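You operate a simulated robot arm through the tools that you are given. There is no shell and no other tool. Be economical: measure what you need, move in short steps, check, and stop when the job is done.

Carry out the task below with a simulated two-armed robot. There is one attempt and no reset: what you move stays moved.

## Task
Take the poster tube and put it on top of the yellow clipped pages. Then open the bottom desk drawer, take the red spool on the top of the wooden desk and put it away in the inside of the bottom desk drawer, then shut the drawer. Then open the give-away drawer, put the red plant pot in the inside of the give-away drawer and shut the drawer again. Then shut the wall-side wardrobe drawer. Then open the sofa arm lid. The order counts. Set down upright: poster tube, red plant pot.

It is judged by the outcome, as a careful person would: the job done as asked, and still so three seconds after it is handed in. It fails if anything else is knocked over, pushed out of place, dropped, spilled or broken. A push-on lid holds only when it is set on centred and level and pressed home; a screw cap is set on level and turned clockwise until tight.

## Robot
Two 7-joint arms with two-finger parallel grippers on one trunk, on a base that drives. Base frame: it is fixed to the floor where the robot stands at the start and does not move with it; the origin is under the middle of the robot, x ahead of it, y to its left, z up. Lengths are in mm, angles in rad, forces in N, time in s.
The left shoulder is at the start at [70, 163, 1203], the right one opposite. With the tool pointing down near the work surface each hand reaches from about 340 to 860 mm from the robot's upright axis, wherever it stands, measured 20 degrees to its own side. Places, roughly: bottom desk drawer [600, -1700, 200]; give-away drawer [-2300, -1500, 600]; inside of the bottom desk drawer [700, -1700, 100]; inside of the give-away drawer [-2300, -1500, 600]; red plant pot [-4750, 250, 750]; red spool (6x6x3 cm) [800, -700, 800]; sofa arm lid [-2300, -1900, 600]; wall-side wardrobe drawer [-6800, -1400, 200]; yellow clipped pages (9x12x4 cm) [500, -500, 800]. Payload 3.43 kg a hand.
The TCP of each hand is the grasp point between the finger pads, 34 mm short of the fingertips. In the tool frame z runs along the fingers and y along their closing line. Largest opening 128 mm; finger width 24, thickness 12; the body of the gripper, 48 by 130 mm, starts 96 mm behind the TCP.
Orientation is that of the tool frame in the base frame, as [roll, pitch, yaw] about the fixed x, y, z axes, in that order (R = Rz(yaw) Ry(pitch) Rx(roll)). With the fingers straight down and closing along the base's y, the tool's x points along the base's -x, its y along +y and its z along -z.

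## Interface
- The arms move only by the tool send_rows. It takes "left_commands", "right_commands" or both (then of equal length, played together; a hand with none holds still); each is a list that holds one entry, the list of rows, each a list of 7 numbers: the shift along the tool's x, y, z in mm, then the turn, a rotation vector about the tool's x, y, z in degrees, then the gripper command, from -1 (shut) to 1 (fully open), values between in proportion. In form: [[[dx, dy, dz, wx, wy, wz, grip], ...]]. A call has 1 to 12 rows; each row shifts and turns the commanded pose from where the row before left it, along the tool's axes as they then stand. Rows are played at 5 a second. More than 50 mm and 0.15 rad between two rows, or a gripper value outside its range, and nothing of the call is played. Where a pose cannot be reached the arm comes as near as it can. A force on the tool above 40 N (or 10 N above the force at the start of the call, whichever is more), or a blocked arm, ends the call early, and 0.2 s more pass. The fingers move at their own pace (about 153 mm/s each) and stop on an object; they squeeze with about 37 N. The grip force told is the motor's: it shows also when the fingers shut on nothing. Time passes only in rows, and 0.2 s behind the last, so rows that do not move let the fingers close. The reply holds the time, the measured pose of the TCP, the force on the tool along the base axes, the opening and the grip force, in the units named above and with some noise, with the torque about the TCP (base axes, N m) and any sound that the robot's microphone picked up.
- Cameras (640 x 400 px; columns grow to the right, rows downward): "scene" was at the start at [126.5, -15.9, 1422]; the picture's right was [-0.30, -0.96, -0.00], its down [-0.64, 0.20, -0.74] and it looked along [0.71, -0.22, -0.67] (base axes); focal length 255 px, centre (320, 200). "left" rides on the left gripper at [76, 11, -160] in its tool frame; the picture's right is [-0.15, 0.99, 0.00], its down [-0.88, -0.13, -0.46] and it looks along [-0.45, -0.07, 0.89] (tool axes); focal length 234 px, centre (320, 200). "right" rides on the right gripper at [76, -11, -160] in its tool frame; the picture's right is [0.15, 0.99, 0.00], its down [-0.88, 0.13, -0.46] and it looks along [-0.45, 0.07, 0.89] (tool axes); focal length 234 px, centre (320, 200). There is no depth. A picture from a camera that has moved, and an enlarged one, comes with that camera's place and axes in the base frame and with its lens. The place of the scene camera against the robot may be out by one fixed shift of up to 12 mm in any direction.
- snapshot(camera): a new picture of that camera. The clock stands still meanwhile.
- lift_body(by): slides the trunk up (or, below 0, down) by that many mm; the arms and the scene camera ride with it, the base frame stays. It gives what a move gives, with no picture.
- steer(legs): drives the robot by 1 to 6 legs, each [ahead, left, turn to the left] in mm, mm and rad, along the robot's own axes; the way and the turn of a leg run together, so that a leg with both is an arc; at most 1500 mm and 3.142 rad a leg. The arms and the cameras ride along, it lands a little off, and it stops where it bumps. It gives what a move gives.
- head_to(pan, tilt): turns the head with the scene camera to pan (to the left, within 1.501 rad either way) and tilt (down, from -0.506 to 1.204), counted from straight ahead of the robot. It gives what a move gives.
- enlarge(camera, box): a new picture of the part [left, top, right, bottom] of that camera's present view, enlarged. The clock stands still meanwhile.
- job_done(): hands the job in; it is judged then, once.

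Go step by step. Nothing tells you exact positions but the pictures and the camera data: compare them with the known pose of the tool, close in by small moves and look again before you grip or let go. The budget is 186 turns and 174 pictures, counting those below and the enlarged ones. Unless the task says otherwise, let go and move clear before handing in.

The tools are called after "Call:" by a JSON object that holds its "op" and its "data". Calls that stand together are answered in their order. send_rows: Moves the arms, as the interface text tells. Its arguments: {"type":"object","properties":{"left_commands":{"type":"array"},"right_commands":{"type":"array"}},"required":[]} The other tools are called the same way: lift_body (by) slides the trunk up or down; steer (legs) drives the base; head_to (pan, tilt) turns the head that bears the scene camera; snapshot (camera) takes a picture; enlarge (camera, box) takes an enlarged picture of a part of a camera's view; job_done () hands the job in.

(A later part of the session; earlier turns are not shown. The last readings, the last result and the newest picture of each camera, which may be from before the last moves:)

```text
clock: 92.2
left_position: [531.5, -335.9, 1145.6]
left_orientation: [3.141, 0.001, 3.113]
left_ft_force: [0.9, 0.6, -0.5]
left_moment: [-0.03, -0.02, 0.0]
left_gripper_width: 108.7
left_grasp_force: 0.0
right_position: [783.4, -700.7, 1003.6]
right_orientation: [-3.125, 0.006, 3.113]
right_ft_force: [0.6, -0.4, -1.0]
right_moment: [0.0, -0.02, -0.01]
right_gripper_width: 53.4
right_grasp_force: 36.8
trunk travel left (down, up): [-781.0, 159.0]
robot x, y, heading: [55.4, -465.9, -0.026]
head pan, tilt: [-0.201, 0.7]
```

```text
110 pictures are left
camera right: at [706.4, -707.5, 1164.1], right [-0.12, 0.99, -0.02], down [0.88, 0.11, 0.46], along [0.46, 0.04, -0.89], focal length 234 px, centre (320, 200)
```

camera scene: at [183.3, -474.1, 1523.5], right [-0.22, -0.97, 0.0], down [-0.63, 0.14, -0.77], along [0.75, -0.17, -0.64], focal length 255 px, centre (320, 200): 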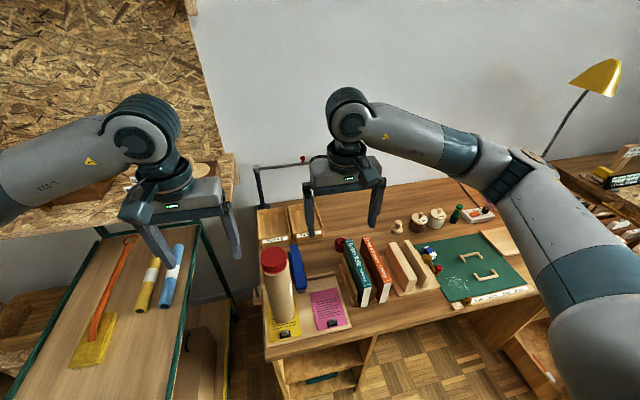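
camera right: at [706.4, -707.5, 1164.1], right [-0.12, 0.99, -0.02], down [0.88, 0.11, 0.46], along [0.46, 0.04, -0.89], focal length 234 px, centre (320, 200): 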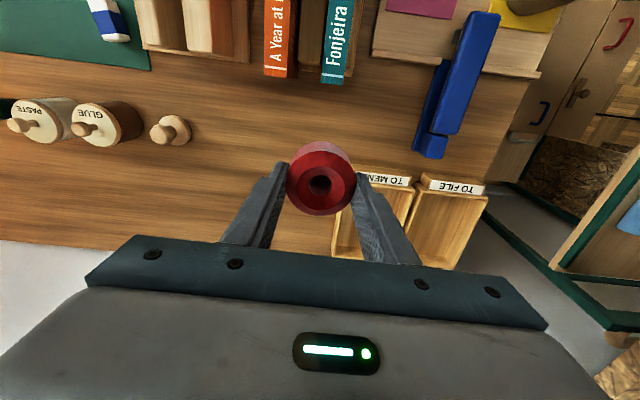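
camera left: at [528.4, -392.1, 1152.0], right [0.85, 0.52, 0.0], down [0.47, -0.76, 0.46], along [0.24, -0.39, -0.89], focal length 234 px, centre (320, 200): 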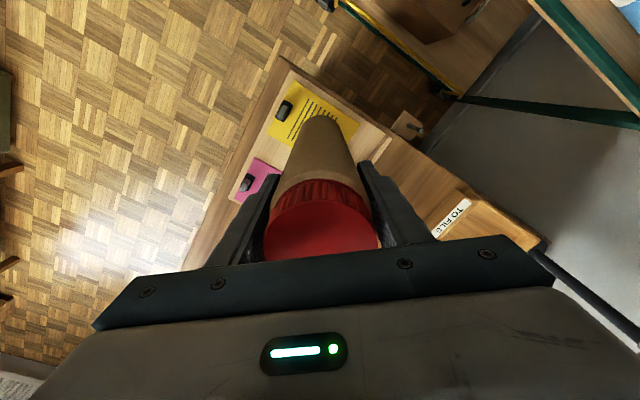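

Spool held. Retract, back the base and strafe to the drawer.

Call:
{"op": "send_rows", "data": {"right_commands": [[[40, 0, -20, 0, 0, 0, -1], [42, 0, -20, 0, 0, 0, -1], [42, 0, -20, 0, 0, 0, -1], [42, 0, -20, 0, 0, 0, -1], [42, 0, 0, 0, 0, 0, -1], [42, 0, 0, 0, 0, 0, -1]]]}}

Call:
{"op": "steer", "data": {"legs": [[-290, 0, 0.026], [0, -1025, 0]]}}

Call:
{"op": "snapshot", "data": {"camera": "scene"}}

```text
clock: 93.6
left_position: [531.7, -336.5, 1145.8]
left_orientation: [-3.141, 0.002, 3.114]
left_ft_force: [-0.3, -0.8, 0.9]
left_moment: [0.04, -0.04, -0.01]
left_gripper_width: 109.0
left_grasp_force: 0.1
right_position: [530.5, -698.5, 1083.5]
right_orientation: [-3.124, 0.006, 3.113]
right_ft_force: [-0.1, 0.8, -0.1]
right_moment: [-0.04, -0.03, -0.01]
right_gripper_width: 52.9
right_grasp_force: 36.9
trunk travel left (down, up): [-781.0, 159.0]
robot x, y, heading: [58.1, -465.1, -0.025]
head pan, tilt: [-0.201, 0.7]
```

```text
clock: 100.5
left_position: [256.9, -1336.0, 1146.2]
left_orientation: [-3.141, 0.002, -3.116]
left_ft_force: [0.0, 0.1, -0.7]
left_moment: [0.01, 0.03, 0.0]
left_gripper_width: 108.8
left_grasp_force: 0.0
right_position: [277.6, -1697.7, 1080.6]
right_orientation: [-3.127, 0.004, -3.115]
right_ft_force: [0.4, 0.2, 0.3]
right_moment: [0.02, 0.0, -0.03]
right_gripper_width: 52.5
right_grasp_force: 36.9
trunk travel left (down, up): [-781.0, 159.0]
robot x, y, heading: [-216.1, -1483.2, 0.031]
head pan, tilt: [-0.201, 0.7]
```

```text
109 pictures are left
camera scene: at [-82.1, -1491.8, 1523.3], right [-0.17, -0.98, 0.0], down [-0.63, 0.11, -0.76], along [0.75, -0.13, -0.64], focal length 255 px, centre (320, 200)
```

scene: 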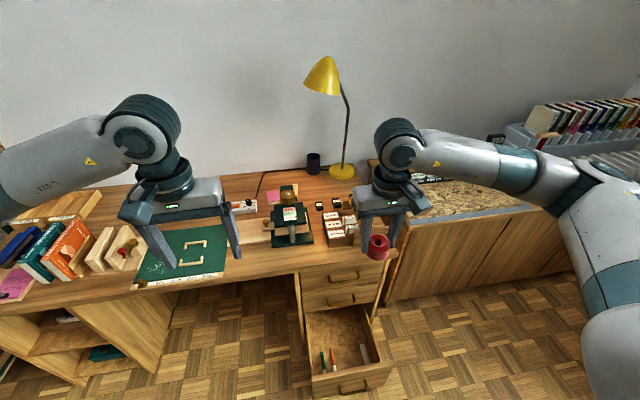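

Call:
{"op": "lift_body", "data": {"by": -400}}

Call:
{"op": "lift_body", "data": {"by": -210}}

Call:
{"op": "send_rows", "data": {"right_commands": [[[-30, -2, 0, 0, 0, 0, -1], [-30, -2, 0, 0, 0, 0, -1], [-25, -2, 0, 0, 0, 0, -1]]]}}

Call:
{"op": "snapshot", "data": {"camera": "right"}}

Call:
{"op": "snapshot", "data": {"camera": "scene"}}

```text
clock: 104.3
left_position: [257.7, -1337.1, 745.7]
left_orientation: [3.141, 0.002, -3.115]
left_ft_force: [-0.1, -0.9, 0.3]
left_moment: [-0.05, -0.05, -0.01]
left_gripper_width: 108.8
left_grasp_force: 0.0
right_position: [276.8, -1697.9, 682.4]
right_orientation: [-3.126, 0.005, -3.115]
right_ft_force: [0.3, 0.2, -0.4]
right_moment: [0.0, 0.01, 0.01]
right_gripper_width: 51.9
right_grasp_force: 37.2
trunk travel left (down, up): [-381.0, 559.0]
robot x, y, heading: [-215.2, -1489.7, 0.026]
head pan, tilt: [-0.201, 0.7]
```

```text
clock: 106.5
left_position: [257.6, -1336.5, 536.1]
left_orientation: [3.141, 0.001, -3.116]
left_ft_force: [-0.8, 0.3, 0.3]
left_moment: [0.01, -0.01, -0.01]
left_gripper_width: 108.5
left_grasp_force: 0.0
right_position: [276.7, -1697.4, 473.2]
right_orientation: [-3.125, 0.005, -3.116]
right_ft_force: [-0.5, -0.2, 0.5]
right_moment: [-0.02, 0.01, 0.0]
right_gripper_width: 52.1
right_grasp_force: 36.7
trunk travel left (down, up): [-171.0, 769.0]
robot x, y, heading: [-213.7, -1482.7, 0.03]
head pan, tilt: [-0.201, 0.7]
```

```text
clock: 107.3
left_position: [257.4, -1336.5, 535.4]
left_orientation: [-3.141, 0.004, -3.117]
left_ft_force: [-0.5, 0.5, 0.5]
left_moment: [0.02, -0.01, -0.03]
left_gripper_width: 108.9
left_grasp_force: 0.0
right_position: [362.7, -1701.6, 472.6]
right_orientation: [-3.128, 0.005, -3.116]
right_ft_force: [0.4, 0.0, -0.5]
right_moment: [-0.01, -0.02, -0.04]
right_gripper_width: 52.0
right_grasp_force: 37.4
trunk travel left (down, up): [-171.0, 769.0]
robot x, y, heading: [-215.3, -1486.7, 0.025]
head pan, tilt: [-0.201, 0.7]
```

```text
108 pictures are left
camera right: at [286.1, -1712.8, 633.0], right [-0.17, 0.99, -0.02], down [0.88, 0.16, 0.46], along [0.45, 0.06, -0.89], focal length 234 px, centre (320, 200)
```

right: 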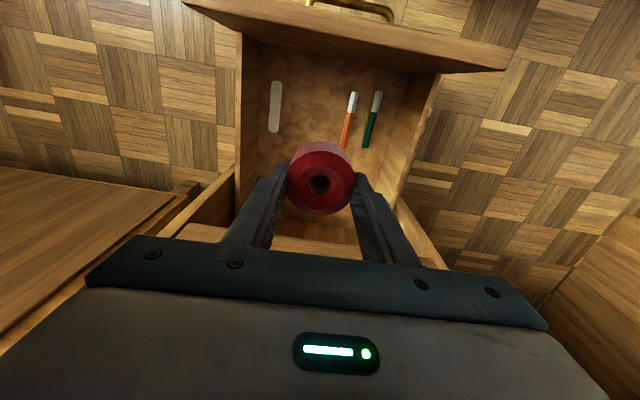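

```text
107 pictures are left
camera scene: at [-82.2, -1492.0, 913.3], right [-0.17, -0.98, 0.0], down [-0.63, 0.11, -0.76], along [0.75, -0.13, -0.64], focal length 255 px, centre (320, 200)
```

scene: 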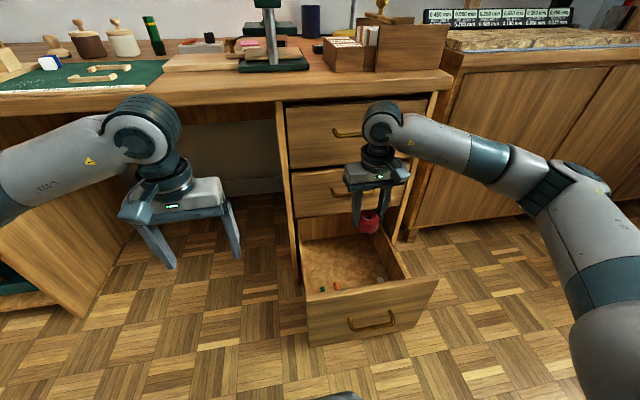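

Call:
{"op": "lift_body", "data": {"by": -170}}

Call:
{"op": "send_rows", "data": {"right_commands": [[[0, 0, 25, 0, 0, 0, -1], [0, 0, 25, 0, 0, 0, -1], [0, 0, 25, 0, 0, 0, -1], [0, 0, 25, 0, 0, 0, -1]]]}}

Call:
{"op": "snapshot", "data": {"camera": "right"}}

Call:
{"op": "snapshot", "data": {"camera": "scene"}}

```text
clock: 109.3
left_position: [257.6, -1336.3, 365.6]
left_orientation: [-3.14, 0.002, -3.116]
left_ft_force: [-0.3, 0.4, 0.3]
left_moment: [0.03, -0.01, 0.03]
left_gripper_width: 108.8
left_grasp_force: 0.0
right_position: [361.7, -1702.2, 301.9]
right_orientation: [-3.124, 0.004, -3.115]
right_ft_force: [0.0, -0.2, 0.1]
right_moment: [-0.01, 0.02, -0.04]
right_gripper_width: 51.9
right_grasp_force: 37.3
trunk travel left (down, up): [-1.0, 939.0]
robot x, y, heading: [-214.0, -1490.9, 0.03]
head pan, tilt: [-0.201, 0.7]
```

```text
clock: 110.3
left_position: [257.4, -1335.6, 365.6]
left_orientation: [-3.141, 0.001, -3.115]
left_ft_force: [-0.1, 0.0, 0.6]
left_moment: [-0.01, -0.01, -0.04]
left_gripper_width: 109.2
left_grasp_force: 0.0
right_position: [362.9, -1704.4, 203.8]
right_orientation: [-3.125, 0.005, -3.116]
right_ft_force: [0.4, 0.2, -0.8]
right_moment: [0.02, 0.0, -0.01]
right_gripper_width: 52.2
right_grasp_force: 36.9
trunk travel left (down, up): [-1.0, 939.0]
robot x, y, heading: [-210.3, -1489.4, 0.029]
head pan, tilt: [-0.201, 0.7]
```

```text
106 pictures are left
camera right: at [286.7, -1714.6, 364.4], right [-0.17, 0.99, -0.02], down [0.87, 0.16, 0.46], along [0.45, 0.06, -0.89], focal length 234 px, centre (320, 200)
```

right: 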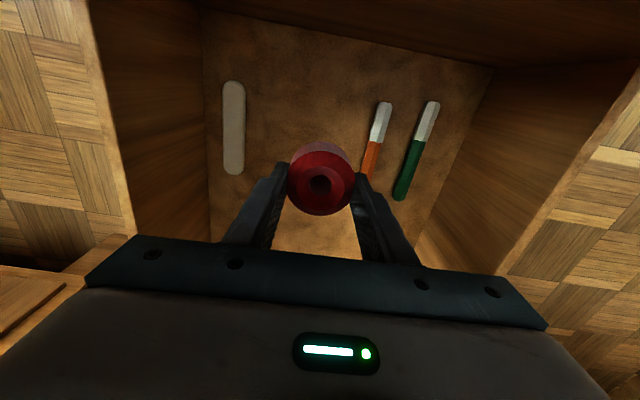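

```text
105 pictures are left
camera scene: at [-82.3, -1492.0, 743.4], right [-0.17, -0.98, 0.0], down [-0.63, 0.11, -0.76], along [0.75, -0.13, -0.64], focal length 255 px, centre (320, 200)
```

scene: 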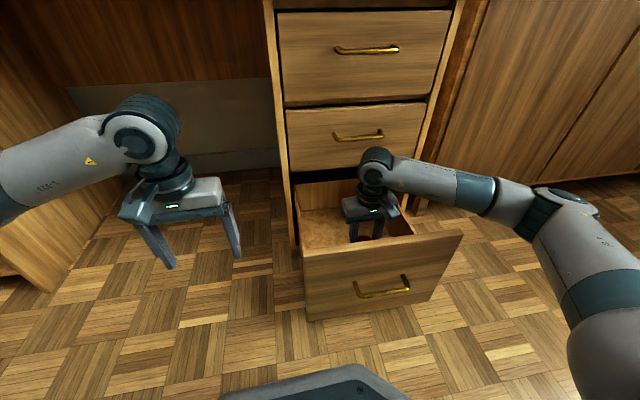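

Call:
{"op": "send_rows", "data": {"right_commands": [[[0, -10, 20, 0, 0, 0, -1], [0, -9, 15, 0, 0, 0, -1], [0, 0, 6, 0, 0, 0, -1], [0, 0, 5, 0, 0, 0, -1], [0, 0, 5, 0, 0, 0, -1], [0, 0, 0, 0, 0, 0, -1]]]}}

Call:
{"op": "snapshot", "data": {"camera": "right"}}

```text
clock: 111.7
left_position: [258.1, -1336.4, 365.4]
left_orientation: [3.141, 0.002, -3.116]
left_ft_force: [0.6, 0.3, 0.1]
left_moment: [0.0, -0.02, -0.02]
left_gripper_width: 108.9
left_grasp_force: 0.0
right_position: [361.9, -1724.4, 151.2]
right_orientation: [-3.126, 0.002, -3.115]
right_ft_force: [-0.4, 0.4, -0.4]
right_moment: [-0.02, 0.04, 0.05]
right_gripper_width: 51.7
right_grasp_force: 36.6
trunk travel left (down, up): [-1.0, 939.0]
robot x, y, heading: [-211.6, -1489.3, 0.026]
head pan, tilt: [-0.201, 0.7]
```

```text
104 pictures are left
camera right: at [285.8, -1735.3, 312.7], right [-0.17, 0.99, -0.02], down [0.88, 0.16, 0.46], along [0.45, 0.06, -0.89], focal length 234 px, centre (320, 200)
```

right: 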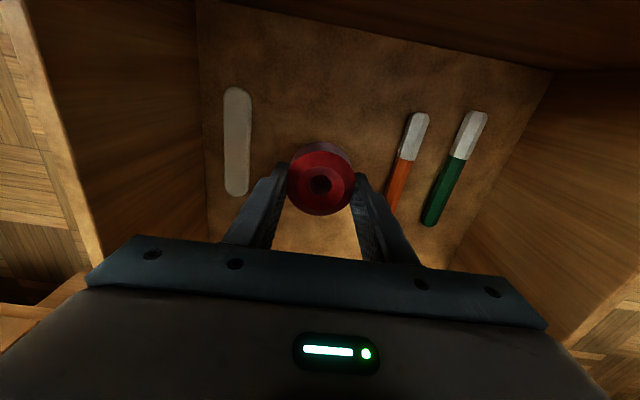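

Well placed between the markers. Lower until contact.

Call:
{"op": "send_rows", "data": {"right_commands": [[[0, 0, 8, 0, 0, 0, -1], [0, 0, 6, 0, 0, 0, -1], [0, 0, 5, 0, 0, 0, -1], [0, 0, 5, 0, 0, 0, -1], [0, 0, 0, 0, 0, 0, -1]]]}}

```text
clock: 112.9
left_position: [256.8, -1336.9, 364.5]
left_orientation: [3.14, 0.001, -3.117]
left_ft_force: [0.1, -1.0, -0.9]
left_moment: [-0.01, 0.0, 0.01]
left_gripper_width: 108.6
left_grasp_force: 0.1
right_position: [363.1, -1723.7, 128.0]
right_orientation: [-3.126, 0.003, -3.117]
right_ft_force: [-0.3, 0.7, -0.1]
right_moment: [0.02, 0.02, -0.01]
right_gripper_width: 51.5
right_grasp_force: 37.0
trunk travel left (down, up): [-1.0, 939.0]
robot x, y, heading: [-213.6, -1485.7, 0.024]
head pan, tilt: [-0.201, 0.7]
```

Call:
{"op": "send_rows", "data": {"right_commands": [[[0, 0, 6, 0, 0, 0, -1], [0, 0, 5, 0, 0, 0, -1], [0, 0, 5, 0, 0, 0, -1], [0, 0, 4, 0, 0, 0, -1], [0, 0, 4, 0, 0, 0, -1], [0, 0, 0, 0, 0, 0, -1]]]}}

Call:
{"op": "snapshot", "data": {"camera": "right"}}

```text
clock: 113.9
left_position: [256.9, -1335.7, 366.6]
left_orientation: [3.139, 0.001, -3.118]
left_ft_force: [-1.1, -0.2, -0.6]
left_moment: [0.01, 0.01, -0.01]
left_gripper_width: 108.7
left_grasp_force: 0.0
right_position: [362.8, -1723.9, 113.5]
right_orientation: [-3.129, 0.011, -3.119]
right_ft_force: [-8.4, -1.1, 16.6]
right_moment: [0.28, 0.22, 0.19]
right_gripper_width: 51.1
right_grasp_force: 36.9
trunk travel left (down, up): [-1.0, 939.0]
robot x, y, heading: [-215.5, -1491.4, 0.028]
head pan, tilt: [-0.201, 0.7]
stopped in row 5 (right hand): the force on the tool passed its limit (the readings are from after the stop); the commanded pose is now the measured one
```

```text
103 pictures are left
camera right: at [287.5, -1735.6, 273.7], right [-0.17, 0.99, -0.01], down [0.87, 0.16, 0.46], along [0.46, 0.07, -0.89], focal length 234 px, centre (320, 200)
```

right: 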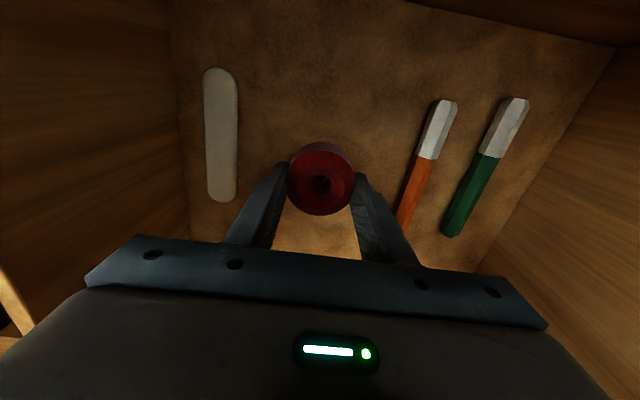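

Contact with the drawer floor. Back off a little, open slightly and raise.

Call:
{"op": "send_rows", "data": {"right_commands": [[[0, 0, -2, 0, 0, 0, -1], [0, 0, 0, 0, 0, 0, -0.1], [0, 0, 0, 0, 0, 0, 0.15], [0, 0, 0, 0, 0, 0, 0.15], [0, 0, -20, 0, 0, 0, 0.15], [0, 0, -40, 0, 0, 0, 0.15], [0, 0, -40, 0, 0, 0, 0.15], [0, 0, -40, 0, 0, 0, 0.15], [0, 0, -40, 0, 0, 0, 0.15]]]}}

Call:
{"op": "snapshot", "data": {"camera": "right"}}

```text
clock: 115.9
left_position: [257.7, -1337.2, 365.7]
left_orientation: [3.141, 0.003, -3.115]
left_ft_force: [0.2, -0.5, 0.1]
left_moment: [0.02, 0.01, -0.02]
left_gripper_width: 108.6
left_grasp_force: 0.0
right_position: [361.7, -1721.7, 297.5]
right_orientation: [-3.128, 0.005, -3.116]
right_ft_force: [0.4, 0.8, -0.2]
right_moment: [0.03, -0.03, 0.02]
right_gripper_width: 73.6
right_grasp_force: 0.1
trunk travel left (down, up): [-1.0, 939.0]
robot x, y, heading: [-211.8, -1489.5, 0.024]
head pan, tilt: [-0.201, 0.7]
```

```text
102 pictures are left
camera right: at [285.6, -1732.8, 457.2], right [-0.17, 0.99, -0.01], down [0.87, 0.16, 0.46], along [0.45, 0.07, -0.89], focal length 234 px, centre (320, 200)
```

right: 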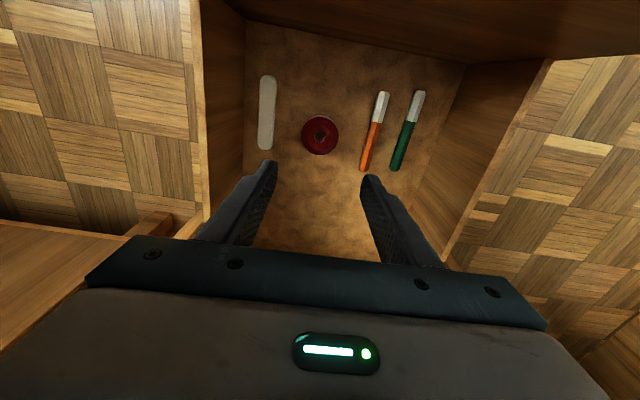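

Spool lies in the drawer. Now raise, move in front of the drawer's front panel, and come down outside it to push.

Call:
{"op": "lift_body", "data": {"by": 140}}

Call:
{"op": "send_rows", "data": {"right_commands": [[[40, 10, 0, 0, 0, 0, -1], [40, 10, 0, 0, 0, 0, -1], [40, 10, 0, 0, 0, 0, -1], [43, 8, 0, 0, 0, 0, -1], [0, 0, 0, 0, 0, 0, -1]]]}}

Call:
{"op": "snapshot", "data": {"camera": "right"}}

Call:
{"op": "snapshot", "data": {"camera": "scene"}}

```text
clock: 117.6
left_position: [256.6, -1337.3, 505.5]
left_orientation: [3.141, 0.0, -3.115]
left_ft_force: [-0.9, -0.5, 0.0]
left_moment: [0.0, 0.0, -0.04]
left_gripper_width: 108.7
left_grasp_force: 0.0
right_position: [362.4, -1721.1, 436.4]
right_orientation: [-3.127, 0.006, -3.119]
right_ft_force: [0.2, -0.5, 0.4]
right_moment: [-0.03, 0.0, -0.03]
right_gripper_width: 73.5
right_grasp_force: 0.0
trunk travel left (down, up): [-141.0, 799.0]
robot x, y, heading: [-212.4, -1488.4, 0.023]
head pan, tilt: [-0.201, 0.7]
```

```text
clock: 118.8
left_position: [257.2, -1337.4, 506.8]
left_orientation: [3.141, 0.002, -3.117]
left_ft_force: [-1.0, -0.8, 0.2]
left_moment: [0.0, 0.0, -0.03]
left_gripper_width: 108.9
left_grasp_force: 0.0
right_position: [199.4, -1688.0, 434.9]
right_orientation: [-3.127, 0.008, -3.118]
right_ft_force: [-0.3, -0.3, -0.5]
right_moment: [0.0, 0.01, -0.02]
right_gripper_width: 0.2
right_grasp_force: 32.8
trunk travel left (down, up): [-141.0, 799.0]
robot x, y, heading: [-212.1, -1485.5, 0.027]
head pan, tilt: [-0.201, 0.7]
```

```text
101 pictures are left
camera right: at [123.5, -1699.6, 594.9], right [-0.17, 0.99, -0.01], down [0.87, 0.16, 0.46], along [0.46, 0.07, -0.89], focal length 234 px, centre (320, 200)
```

right: 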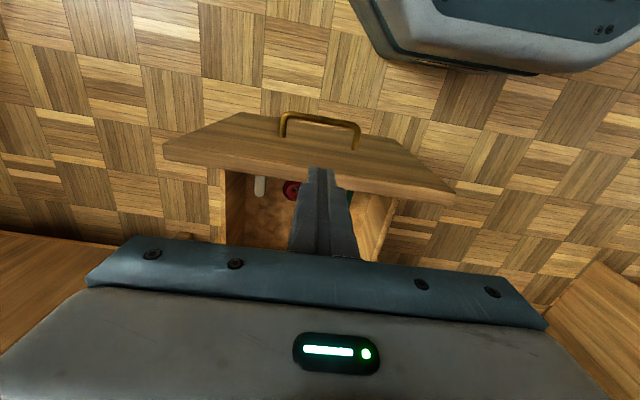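

```text
100 pictures are left
camera scene: at [-82.3, -1492.4, 883.3], right [-0.17, -0.98, 0.0], down [-0.63, 0.11, -0.76], along [0.75, -0.13, -0.64], focal length 255 px, centre (320, 200)
```

scene: 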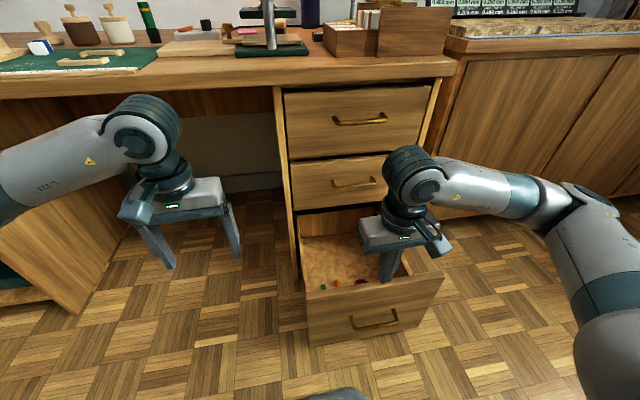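

Call:
{"op": "send_rows", "data": {"right_commands": [[[18, 0, 0, 0, 0, 0, -1], [18, 0, 0, 0, 0, 0, -1], [0, 0, 0, 0, 0, 0, -1]]]}}

Call:
{"op": "snapshot", "data": {"camera": "right"}}

```text
clock: 119.6
left_position: [257.4, -1337.5, 506.0]
left_orientation: [3.141, 0.001, -3.117]
left_ft_force: [0.3, -0.3, -0.5]
left_moment: [-0.01, -0.03, 0.0]
left_gripper_width: 108.8
left_grasp_force: 0.0
right_position: [174.3, -1684.1, 437.1]
right_orientation: [-3.128, 0.003, -3.117]
right_ft_force: [0.6, -0.2, 0.4]
right_moment: [-0.01, 0.03, 0.02]
right_gripper_width: 0.1
right_grasp_force: 33.2
right hand out of reach, approached as far as the arm can: row 2
trunk travel left (down, up): [-141.0, 799.0]
robot x, y, heading: [-207.2, -1490.5, 0.032]
head pan, tilt: [-0.201, 0.7]
```

```text
99 pictures are left
camera right: at [97.9, -1695.9, 597.3], right [-0.17, 0.99, -0.01], down [0.88, 0.16, 0.46], along [0.45, 0.07, -0.89], focal length 234 px, centre (320, 200)
```

right: 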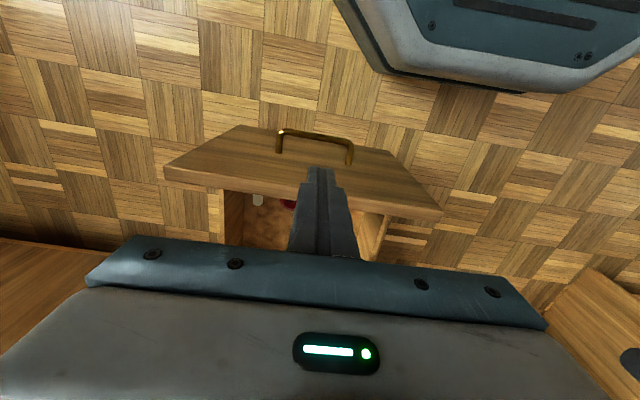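

Call:
{"op": "lift_body", "data": {"by": -125}}

Call:
{"op": "snapshot", "data": {"camera": "right"}}

Call:
{"op": "enlarge", "data": {"camera": "scene", "box": [260, 120, 480, 320]}}

```text
clock: 121.1
left_position: [257.0, -1337.0, 381.1]
left_orientation: [-3.141, 0.002, -3.116]
left_ft_force: [-0.1, -0.5, -0.1]
left_moment: [-0.01, 0.03, 0.01]
left_gripper_width: 108.7
left_grasp_force: 0.0
right_position: [174.2, -1684.6, 311.3]
right_orientation: [-3.127, 0.005, -3.118]
right_ft_force: [-0.4, 0.5, 0.0]
right_moment: [0.01, 0.02, -0.02]
right_gripper_width: 0.0
right_grasp_force: 33.2
trunk travel left (down, up): [-16.0, 924.0]
robot x, y, heading: [-213.3, -1486.7, 0.028]
head pan, tilt: [-0.201, 0.7]
```

```text
98 pictures are left
camera right: at [98.0, -1696.0, 472.5], right [-0.17, 0.99, -0.01], down [0.87, 0.16, 0.46], along [0.45, 0.07, -0.89], focal length 234 px, centre (320, 200)
```

right: 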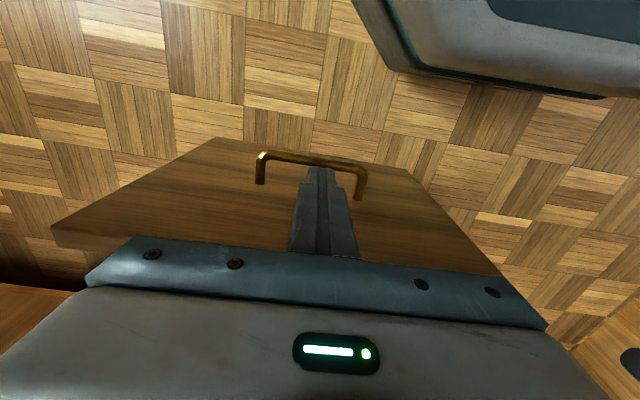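

```text
2.00 times, centred on (370, 220) of scene
camera zoom: at [-82.3, -1492.4, 758.4], right [-0.17, -0.98, 0.0], down [-0.63, 0.11, -0.76], along [0.75, -0.13, -0.64], focal length 511 px, centre (220, 160)
```

zoom: 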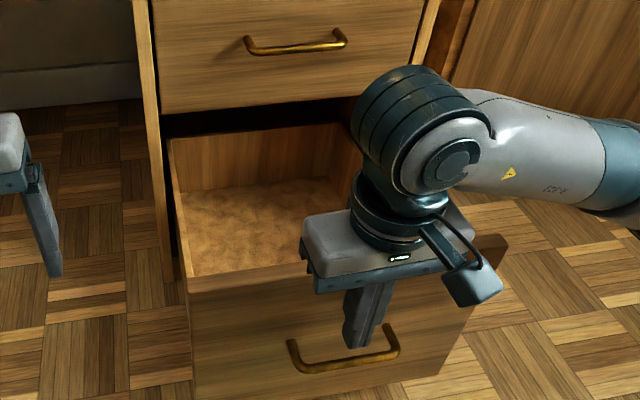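

Call:
{"op": "steer", "data": {"legs": [[220, 0, -0.02]]}}

Call:
{"op": "snapshot", "data": {"camera": "right"}}

Call:
{"op": "snapshot", "data": {"camera": "scene"}}

```text
clock: 122.8
left_position: [475.9, -1341.5, 381.1]
left_orientation: [-3.141, 0.002, -3.134]
left_ft_force: [0.5, 0.3, 0.3]
left_moment: [0.0, -0.02, -0.01]
left_gripper_width: 108.8
left_grasp_force: 0.0
right_position: [387.5, -1687.9, 311.7]
right_orientation: [-3.128, 0.006, -3.135]
right_ft_force: [0.0, 0.2, 0.4]
right_moment: [0.01, 0.0, -0.01]
right_gripper_width: 0.2
right_grasp_force: 32.7
trunk travel left (down, up): [-16.0, 924.0]
robot x, y, heading: [6.9, -1486.2, 0.01]
head pan, tilt: [-0.201, 0.7]
```

```text
96 pictures are left
camera right: at [311.5, -1697.9, 472.4], right [-0.15, 0.99, -0.01], down [0.88, 0.14, 0.46], along [0.45, 0.06, -0.89], focal length 234 px, centre (320, 200)
```

right: 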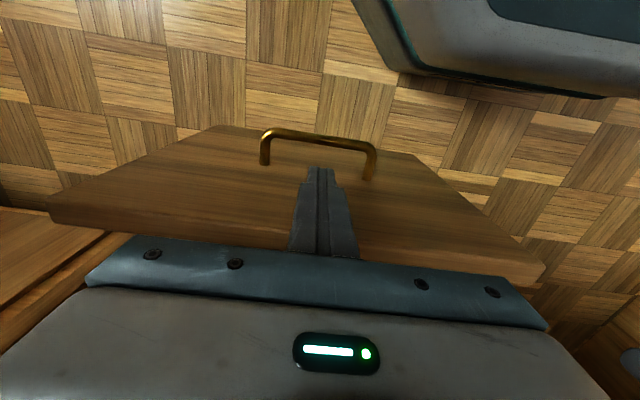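

```text
95 pictures are left
camera scene: at [134.7, -1491.0, 758.3], right [-0.19, -0.98, 0.0], down [-0.63, 0.12, -0.76], along [0.75, -0.15, -0.64], focal length 255 px, centre (320, 200)
```

scene: 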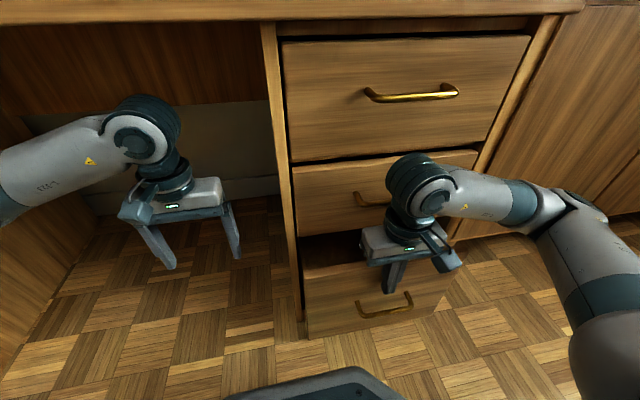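

About 85 mm remain. To avoid the middle handle, I'll back off, tilt the tool 45° forward and finish with the fingertips.

Call:
{"op": "steer", "data": {"legs": [[-170, 0, 0]]}}

Call:
{"op": "send_rows", "data": {"right_commands": [[[-35, 0, 0, 0, 0, 0, -1], [-35, 0, 0, 0, 0, 0, -1], [-30, 0, 0, 0, 0, 0, -1], [-10, 0, 0, 0, -7.5, 0, -1], [-8, 0, 0, 0, -7.5, 0, -1], [0, 0, 0, 0, -7.5, 0, -1], [0, 0, 0, 0, -7.5, 0, -1], [0, 0, 0, 0, -7.5, 0, -1], [0, 0, 0, 0, -7.5, 0, -1], [0, 0, 0, 0, 0, 0, -1]]]}}

Call:
{"op": "snapshot", "data": {"camera": "scene"}}

```text
clock: 124.3
left_position: [307.2, -1343.1, 380.8]
left_orientation: [3.141, 0.002, -3.133]
left_ft_force: [0.4, -0.1, -0.4]
left_moment: [0.02, -0.03, -0.02]
left_gripper_width: 108.8
left_grasp_force: 0.1
right_position: [218.4, -1689.5, 311.0]
right_orientation: [-3.126, 0.004, -3.135]
right_ft_force: [0.4, 0.4, -0.3]
right_moment: [0.0, -0.03, 0.03]
right_gripper_width: 0.0
right_grasp_force: 32.9
trunk travel left (down, up): [-16.0, 924.0]
robot x, y, heading: [-164.4, -1483.4, 0.009]
head pan, tilt: [-0.201, 0.7]
```

```text
clock: 126.5
left_position: [307.7, -1343.3, 380.1]
left_orientation: [3.141, 0.003, -3.133]
left_ft_force: [-0.2, -0.3, -0.3]
left_moment: [0.03, 0.0, -0.02]
left_gripper_width: 109.1
left_grasp_force: 0.0
right_position: [377.7, -1681.8, 307.3]
right_orientation: [-3.123, 0.79, -3.118]
right_ft_force: [-1.4, -0.8, -0.2]
right_moment: [-0.01, 0.03, 0.01]
right_gripper_width: 0.3
right_grasp_force: 33.1
right hand out of reach, approached as far as the arm can: row 8, 9
trunk travel left (down, up): [-16.0, 924.0]
robot x, y, heading: [-167.1, -1483.2, 0.015]
head pan, tilt: [-0.201, 0.7]
```

```text
94 pictures are left
camera scene: at [-34.6, -1492.4, 758.3], right [-0.19, -0.98, 0.0], down [-0.63, 0.12, -0.76], along [0.75, -0.15, -0.64], focal length 255 px, centre (320, 200)
```

scene: 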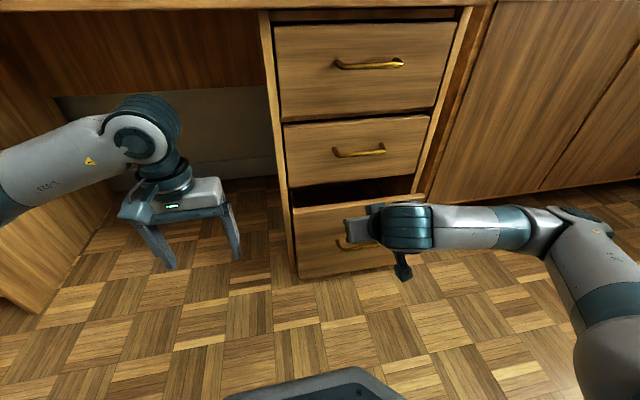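

Call:
{"op": "steer", "data": {"legs": [[100, 0, 0]]}}

Call:
{"op": "snapshot", "data": {"camera": "scene"}}

```text
clock: 127.6
left_position: [385.6, -1342.9, 380.3]
left_orientation: [3.14, -0.001, -3.135]
left_ft_force: [-0.5, 0.2, -0.7]
left_moment: [0.0, 0.0, 0.01]
left_gripper_width: 108.7
left_grasp_force: 0.0
right_position: [451.7, -1681.1, 307.2]
right_orientation: [-3.117, 0.782, -3.112]
right_ft_force: [-1.1, 0.9, 0.8]
right_moment: [0.0, 0.0, -0.01]
right_gripper_width: 0.0
right_grasp_force: 33.0
trunk travel left (down, up): [-16.0, 924.0]
robot x, y, heading: [-81.9, -1487.9, 0.007]
head pan, tilt: [-0.201, 0.7]
stopped in leg 1: the force on the tool passed its limit (the readings are from after the stop); the commanded pose is now the measured one
```

```text
93 pictures are left
camera scene: at [43.6, -1491.8, 758.2], right [-0.19, -0.98, 0.0], down [-0.63, 0.12, -0.76], along [0.75, -0.15, -0.64], focal length 255 px, centre (320, 200)
```

scene: 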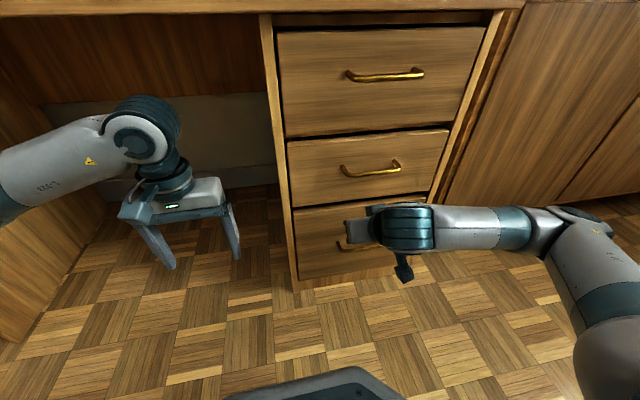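

Call:
{"op": "steer", "data": {"legs": [[-130, 0, 0]]}}

Call:
{"op": "lift_body", "data": {"by": 400}}

Call:
{"op": "snapshot", "data": {"camera": "scene"}}

Call:
{"op": "snapshot", "data": {"camera": "right"}}

```text
clock: 128.8
left_position: [258.6, -1341.9, 380.6]
left_orientation: [3.14, -0.002, -3.134]
left_ft_force: [-0.6, 0.0, -1.1]
left_moment: [-0.01, -0.01, 0.02]
left_gripper_width: 108.8
left_grasp_force: 0.1
right_position: [323.8, -1682.8, 306.8]
right_orientation: [-3.119, 0.782, -3.115]
right_ft_force: [-0.4, 0.2, -0.2]
right_moment: [-0.02, -0.01, -0.01]
right_gripper_width: 0.1
right_grasp_force: 33.1
trunk travel left (down, up): [-16.0, 924.0]
robot x, y, heading: [-216.2, -1488.0, 0.008]
head pan, tilt: [-0.201, 0.7]
```

```text
clock: 132.7
left_position: [257.7, -1343.2, 779.7]
left_orientation: [3.141, -0.001, -3.132]
left_ft_force: [0.8, -0.7, -0.3]
left_moment: [0.0, 0.0, 0.0]
left_gripper_width: 109.0
left_grasp_force: 0.1
right_position: [324.2, -1682.1, 706.9]
right_orientation: [-3.118, 0.781, -3.115]
right_ft_force: [0.1, 0.1, -0.2]
right_moment: [-0.03, -0.04, 0.03]
right_gripper_width: 0.2
right_grasp_force: 33.4
trunk travel left (down, up): [-416.0, 524.0]
robot x, y, heading: [-217.1, -1488.4, 0.008]
head pan, tilt: [-0.201, 0.7]
```

```text
92 pictures are left
camera scene: at [-83.9, -1492.9, 1158.3], right [-0.19, -0.98, 0.0], down [-0.63, 0.12, -0.76], along [0.75, -0.15, -0.64], focal length 255 px, centre (320, 200)
```

scene: 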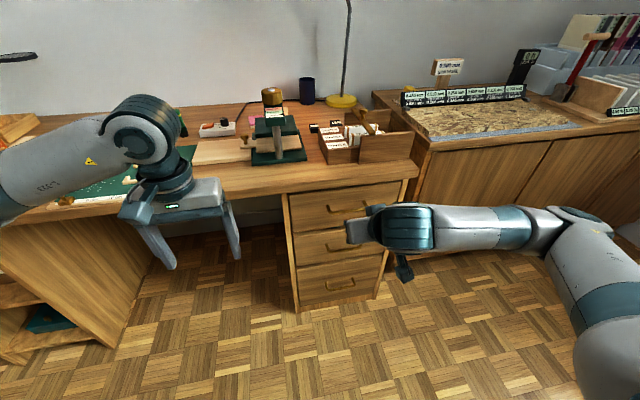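

```text
91 pictures are left
camera right: at [159.1, -1695.0, 768.1], right [-0.12, 0.99, -0.12], down [0.3, 0.15, 0.94], along [0.95, 0.07, -0.31], focal length 234 px, centre (320, 200)
```

right: 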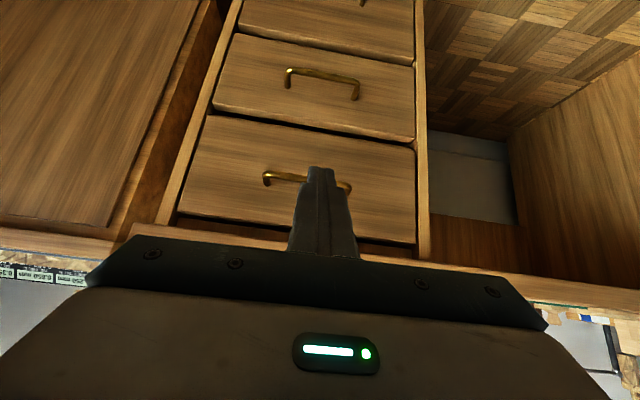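

Call:
{"op": "enlarge", "data": {"camera": "scene", "box": [280, 180, 430, 310]}}

Call:
{"op": "head_to", "data": {"pan": -1.45, "tilt": 0.5}}

Call:
{"op": "snapshot", "data": {"camera": "scene"}}

```text
3.08 times, centred on (355, 245) of scene
camera zoom: at [-83.9, -1492.9, 1158.3], right [-0.19, -0.98, 0.0], down [-0.63, 0.12, -0.76], along [0.75, -0.15, -0.64], focal length 786 px, centre (212, 62)
```

zoom: 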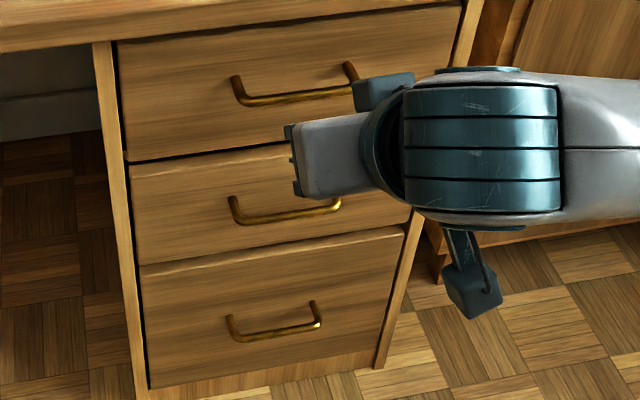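

```text
clock: 134.1
left_position: [257.2, -1343.6, 780.2]
left_orientation: [3.14, 0.001, -3.132]
left_ft_force: [0.8, -0.2, -0.4]
left_moment: [0.01, 0.0, 0.03]
left_gripper_width: 108.7
left_grasp_force: 0.2
right_position: [324.0, -1682.7, 706.8]
right_orientation: [-3.12, 0.781, -3.112]
right_ft_force: [0.2, -0.1, -0.3]
right_moment: [-0.02, -0.01, 0.02]
right_gripper_width: 0.2
right_grasp_force: 32.9
trunk travel left (down, up): [-416.0, 524.0]
robot x, y, heading: [-213.6, -1487.5, 0.007]
head pan, tilt: [-1.45, 0.499]
```

```text
89 pictures are left
camera scene: at [-155.6, -1567.0, 1176.1], right [-0.99, -0.13, 0.0], down [-0.06, 0.47, -0.88], along [0.11, -0.87, -0.48], focal length 255 px, centre (320, 200)
```

scene: 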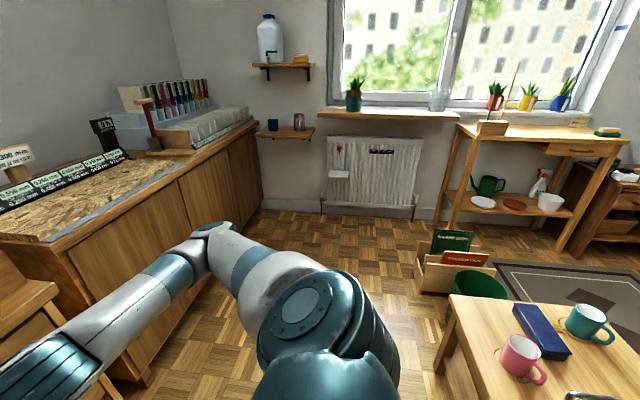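

The bottom drawer is shut flush. Next I tuck the right hand, raise, and head toward the other side of the room.

Call:
{"op": "send_rows", "data": {"right_commands": [[[0, 0, -25, 0, 7.5, 0, -1], [0, 0, -25, 0, 7.5, 0, -1], [0, 0, -15, 0, 7.5, 0, -1], [0, 0, 0, 0, 7.5, 0, -1], [0, 0, 0, 0, 7.5, 0, -1], [0, 0, 0, 0, 7.5, 0, -1]]]}}

Call:
{"op": "lift_body", "data": {"by": 400}}

Call:
{"op": "steer", "data": {"legs": [[0, 850, 0], [0, 0, 1.57], [0, 0, 1.57]]}}

Call:
{"op": "head_to", "data": {"pan": 0.3, "tilt": 0.45}}

Call:
{"op": "snapshot", "data": {"camera": "scene"}}

```text
clock: 135.5
left_position: [258.2, -1343.9, 781.3]
left_orientation: [3.14, 0.0, -3.133]
left_ft_force: [0.5, 0.3, 0.2]
left_moment: [0.0, 0.03, 0.01]
left_gripper_width: 108.8
left_grasp_force: 0.1
right_position: [286.8, -1682.3, 757.7]
right_orientation: [-3.124, -0.006, -3.131]
right_ft_force: [-0.4, -0.5, -0.2]
right_moment: [-0.02, 0.04, -0.02]
right_gripper_width: 0.2
right_grasp_force: 33.1
right hand out of reach, approached as far as the arm can: row 1
trunk travel left (down, up): [-416.0, 524.0]
robot x, y, heading: [-214.2, -1489.6, 0.01]
head pan, tilt: [-1.45, 0.499]
```

```text
clock: 139.3
left_position: [259.5, -1343.4, 1181.0]
left_orientation: [3.141, -0.001, -3.135]
left_ft_force: [-0.3, 0.0, -0.8]
left_moment: [0.02, 0.01, 0.0]
left_gripper_width: 108.9
left_grasp_force: 0.1
right_position: [287.6, -1681.4, 1158.0]
right_orientation: [-3.125, -0.003, -3.129]
right_ft_force: [-1.0, 0.4, -0.2]
right_moment: [-0.01, 0.01, -0.01]
right_gripper_width: 0.2
right_grasp_force: 32.7
trunk travel left (down, up): [-816.0, 124.0]
robot x, y, heading: [-217.6, -1486.9, 0.009]
head pan, tilt: [-1.45, 0.499]
```

```text
clock: 151.6
left_position: [-690.0, -778.1, 1180.1]
left_orientation: [3.14, 0.0, 0.042]
left_ft_force: [-0.8, -0.9, 0.3]
left_moment: [0.02, 0.0, 0.0]
left_gripper_width: 108.9
left_grasp_force: 0.1
right_position: [-731.9, -441.6, 1158.1]
right_orientation: [-3.127, -0.004, 0.045]
right_ft_force: [-0.2, 0.4, 0.4]
right_moment: [-0.01, 0.02, 0.0]
right_gripper_width: 0.0
right_grasp_force: 32.8
trunk travel left (down, up): [-816.0, 124.0]
robot x, y, heading: [-222.1, -619.7, -3.094]
head pan, tilt: [-1.45, 0.499]
```

```text
clock: 153.4
left_position: [-689.9, -778.1, 1180.7]
left_orientation: [3.141, 0.0, 0.042]
left_ft_force: [-0.4, -0.3, -0.7]
left_moment: [-0.01, 0.02, -0.01]
left_gripper_width: 108.9
left_grasp_force: 0.0
right_position: [-731.8, -440.0, 1157.7]
right_orientation: [-3.125, -0.003, 0.045]
right_ft_force: [0.4, 0.5, 0.7]
right_moment: [-0.02, 0.01, -0.03]
right_gripper_width: 0.0
right_grasp_force: 33.3
trunk travel left (down, up): [-816.0, 124.0]
robot x, y, heading: [-224.0, -620.2, -3.101]
head pan, tilt: [0.3, 0.45]
```

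```text
88 pictures are left
camera scene: at [-363.4, -643.5, 1580.5], right [-0.34, 0.94, 0.0], down [0.41, 0.15, -0.9], along [-0.85, -0.3, -0.44], focal length 255 px, centre (320, 200)
```

scene: 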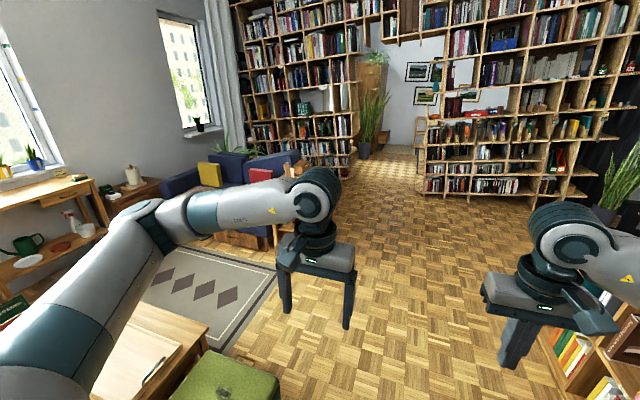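

I see the sofa ahead-left with wooden arm, and a passage through the bookshelves. Drive closer and look at the sofa arm.

Call:
{"op": "steer", "data": {"legs": [[1300, 0, -0.04]]}}

Call:
{"op": "head_to", "data": {"pan": 0.75, "tilt": 0.6}}

Call:
{"op": "snapshot", "data": {"camera": "scene"}}

```text
clock: 160.0
left_position: [-2012.1, -761.3, 1180.9]
left_orientation: [3.139, 0.001, -0.024]
left_ft_force: [-0.6, -0.7, 0.4]
left_moment: [0.01, -0.03, 0.0]
left_gripper_width: 108.8
left_grasp_force: 0.0
right_position: [-2031.9, -422.6, 1157.7]
right_orientation: [-3.125, -0.003, -0.021]
right_ft_force: [0.0, 0.3, -0.4]
right_moment: [-0.03, 0.0, 0.0]
right_gripper_width: 0.0
right_grasp_force: 33.1
trunk travel left (down, up): [-816.0, 124.0]
robot x, y, heading: [-1534.3, -633.1, 3.127]
head pan, tilt: [0.3, 0.45]
```

```text
clock: 160.9
left_position: [-2013.3, -762.5, 1180.1]
left_orientation: [3.14, 0.0, -0.022]
left_ft_force: [0.6, -0.2, -0.4]
left_moment: [0.0, 0.02, -0.02]
left_gripper_width: 108.5
left_grasp_force: 0.0
right_position: [-2032.5, -422.6, 1157.7]
right_orientation: [-3.126, -0.003, -0.02]
right_ft_force: [0.2, 0.7, 0.3]
right_moment: [0.0, 0.02, 0.01]
right_gripper_width: 0.0
right_grasp_force: 32.8
trunk travel left (down, up): [-816.0, 124.0]
robot x, y, heading: [-1536.7, -628.3, 3.12]
head pan, tilt: [0.75, 0.6]
```

```text
87 pictures are left
camera scene: at [-1655.8, -682.2, 1567.0], right [-0.67, 0.75, 0.0], down [0.42, 0.38, -0.83], along [-0.62, -0.55, -0.56], focal length 255 px, centre (320, 200)
```

scene: 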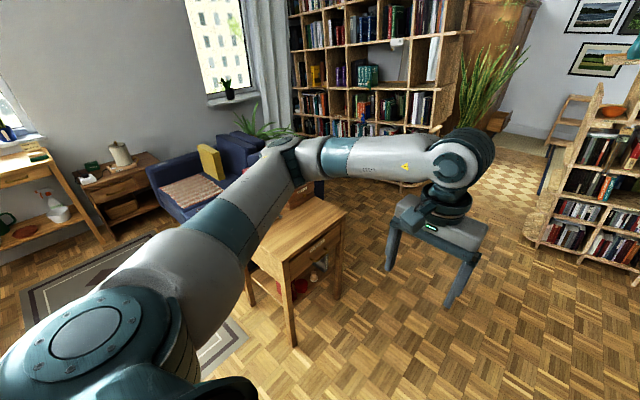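

The side table with a drawer facing +y (x −2121…−2586, front y≈−1313) is the give-away drawer. I'll drive in front of it and face it.

Call:
{"op": "steer", "data": {"legs": [[640, 0, 0], [0, 0, 1.57]]}}

Call:
{"op": "head_to", "data": {"pan": -0.1, "tilt": 0.75}}

Call:
{"op": "snapshot", "data": {"camera": "scene"}}

```text
clock: 168.4
left_position: [-2051.9, -1092.2, 1180.0]
left_orientation: [3.14, -0.001, 1.568]
left_ft_force: [-0.2, 0.1, 0.2]
left_moment: [0.0, 0.04, -0.02]
left_gripper_width: 108.7
left_grasp_force: 0.0
right_position: [-2389.7, -1118.2, 1156.7]
right_orientation: [-3.126, -0.004, 1.569]
right_ft_force: [-0.1, -0.9, -0.1]
right_moment: [0.0, -0.01, 0.0]
right_gripper_width: 0.1
right_grasp_force: 32.6
trunk travel left (down, up): [-816.0, 124.0]
robot x, y, heading: [-2188.9, -620.5, -1.573]
head pan, tilt: [0.75, 0.6]
```

```text
clock: 169.6
left_position: [-2051.5, -1093.1, 1180.7]
left_orientation: [3.139, 0.0, 1.567]
left_ft_force: [0.5, -0.3, 0.7]
left_moment: [-0.01, -0.04, 0.01]
left_gripper_width: 108.7
left_grasp_force: 0.0
right_position: [-2391.1, -1116.5, 1158.1]
right_orientation: [-3.127, -0.006, 1.572]
right_ft_force: [-0.4, -1.5, -0.4]
right_moment: [-0.02, 0.0, -0.01]
right_gripper_width: 0.0
right_grasp_force: 33.1
trunk travel left (down, up): [-816.0, 124.0]
robot x, y, heading: [-2185.3, -616.8, -1.573]
head pan, tilt: [-0.099, 0.75]
```

```text
86 pictures are left
camera scene: at [-2200.3, -742.0, 1554.1], right [-0.99, 0.1, 0.0], down [0.07, 0.68, -0.73], along [-0.07, -0.73, -0.68], focal length 255 px, centre (320, 200)
```

scene: 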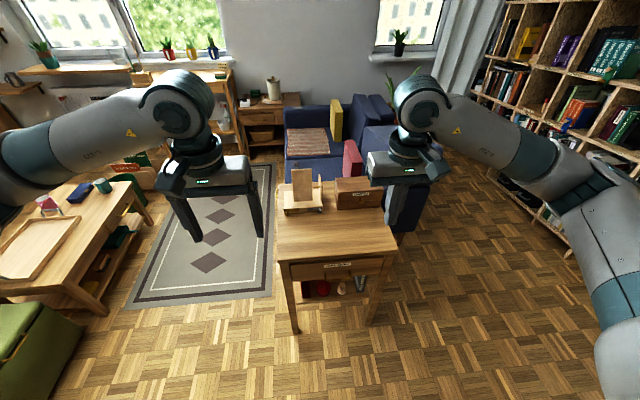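

Call:
{"op": "enlarge", "data": {"camera": "scene", "box": [250, 140, 430, 340]}}

```text
2.00 times, centred on (340, 240) of scene
camera zoom: at [-2200.3, -742.0, 1554.1], right [-0.99, 0.1, 0.0], down [0.07, 0.68, -0.73], along [-0.07, -0.73, -0.68], focal length 511 px, centre (280, 120)
```

zoom: 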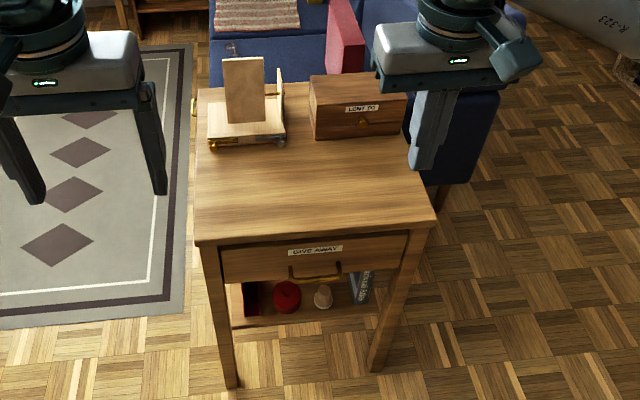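

Table labelled GIVE AWAY with a bar handle near [-2323, -1270, 600]. Prepare: back up a little, pitch and roll the right hand as with the desk drawer, and lower.

Call:
{"op": "steer", "data": {"legs": [[-60, 0, 0]]}}

Call:
{"op": "send_rows", "data": {"right_commands": [[[-40, 0, 0, 0, 0, 0, -1], [-40, 0, 0, 0, 0, 0, -0.1], [0, 0, 0, 0, -8.3, 0, -0.1], [0, 0, 0, 0, -8.3, 0, -0.1], [0, 0, 0, 0, -8.3, 0, -0.1], [0, 0, 0, 0, -8.3, 0, -0.1], [0, 0, 0, 0, -8.3, 0, -0.1], [0, 0, 0, 0, -8.3, 0, -0.1], [0, 0, 0, 0, -8.3, 0, -0.1]]]}}

Call:
{"op": "send_rows", "data": {"right_commands": [[[0, 0, 0, 0, 0, 8.2, -0.1], [0, 0, 0, 0, 0, 8.2, -0.1], [0, 0, 0, 0, 0, 8.2, -0.1], [0, 0, 0, 0, 0, 8.2, -0.1], [0, 0, 0, 0, 0, 8.2, -0.1], [0, 0, 0, 0, 0, 8.2, -0.1], [0, 0, 0, 0, 0, 8.2, -0.1], [0, 0, 0, 0, 0, 8.2, -0.1], [0, 0, 0, 0, 0, 8.2, -0.1], [0, 0, 0, 0, 0, 8.2, -0.1], [0, 0, 0, 0, 0, 8.0, -0.1]]]}}

Call:
{"op": "lift_body", "data": {"by": -400}}

Call:
{"op": "snapshot", "data": {"camera": "right"}}

Call:
{"op": "snapshot", "data": {"camera": "scene"}}

```text
clock: 170.5
left_position: [-2050.8, -1039.5, 1178.2]
left_orientation: [3.14, -0.006, 1.567]
left_ft_force: [0.4, 0.0, -0.4]
left_moment: [0.06, 0.0, -0.03]
left_gripper_width: 108.8
left_grasp_force: 0.1
right_position: [-2390.3, -1064.7, 1155.1]
right_orientation: [-3.126, -0.008, 1.572]
right_ft_force: [0.5, -0.7, -1.1]
right_moment: [0.08, 0.02, 0.02]
right_gripper_width: 0.0
right_grasp_force: 32.9
trunk travel left (down, up): [-816.0, 124.0]
robot x, y, heading: [-2187.4, -563.6, -1.576]
head pan, tilt: [-0.099, 0.75]
```

```text
clock: 172.5
left_position: [-2052.1, -1034.8, 1180.7]
left_orientation: [3.139, -0.001, 1.566]
left_ft_force: [-0.3, 0.1, 0.8]
left_moment: [0.0, -0.01, -0.02]
left_gripper_width: 108.6
left_grasp_force: 0.1
right_position: [-2392.0, -1139.3, 1157.1]
right_orientation: [-3.113, 1.013, 1.596]
right_ft_force: [-0.5, 0.2, 0.1]
right_moment: [0.0, -0.01, 0.01]
right_gripper_width: 57.4
right_grasp_force: 0.0
trunk travel left (down, up): [-816.0, 124.0]
robot x, y, heading: [-2186.7, -562.7, -1.573]
head pan, tilt: [-0.099, 0.75]
```

```text
clock: 174.9
left_position: [-2050.5, -1035.2, 1180.1]
left_orientation: [3.139, -0.001, 1.568]
left_ft_force: [-1.0, -0.1, -0.3]
left_moment: [-0.02, -0.01, -0.01]
left_gripper_width: 108.6
left_grasp_force: 0.0
right_position: [-2390.7, -1139.7, 1157.7]
right_orientation: [2.131, 0.014, -0.002]
right_ft_force: [0.3, 0.0, -0.4]
right_moment: [0.03, -0.01, 0.0]
right_gripper_width: 57.8
right_grasp_force: 0.0
trunk travel left (down, up): [-816.0, 124.0]
robot x, y, heading: [-2190.4, -558.9, -1.572]
head pan, tilt: [-0.099, 0.75]
```

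```text
clock: 178.8
left_position: [-2050.1, -1034.9, 781.3]
left_orientation: [3.139, -0.001, 1.567]
left_ft_force: [0.2, 0.5, 0.1]
left_moment: [0.0, -0.01, -0.01]
left_gripper_width: 108.9
left_grasp_force: 0.0
right_position: [-2391.1, -1139.8, 757.1]
right_orientation: [2.133, 0.015, -0.001]
right_ft_force: [-0.5, -0.4, -0.1]
right_moment: [0.01, -0.02, -0.01]
right_gripper_width: 57.5
right_grasp_force: 0.1
trunk travel left (down, up): [-416.0, 524.0]
robot x, y, heading: [-2187.1, -562.7, -1.578]
head pan, tilt: [-0.099, 0.75]
```

```text
84 pictures are left
camera right: at [-2313.7, -999.3, 832.7], right [0.16, -0.53, 0.84], down [-0.87, 0.32, 0.37], along [-0.46, -0.79, -0.41], focal length 234 px, centre (320, 200)
```

right: 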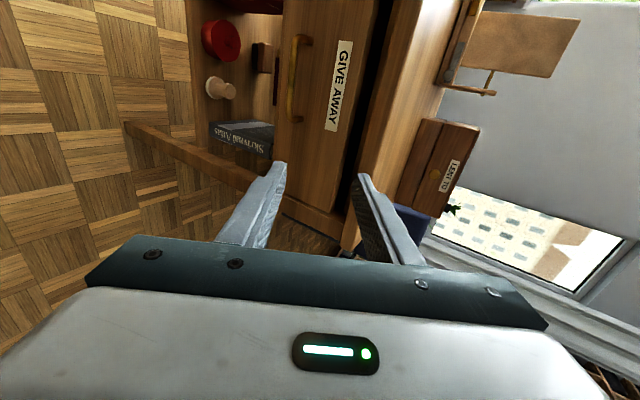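

```text
83 pictures are left
camera scene: at [-2200.2, -684.7, 1154.1], right [-0.99, 0.1, 0.0], down [0.07, 0.68, -0.73], along [-0.07, -0.73, -0.68], focal length 255 px, centre (320, 200)
```

scene: 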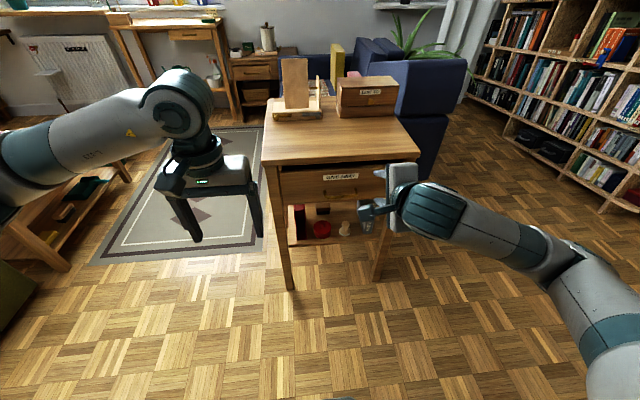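

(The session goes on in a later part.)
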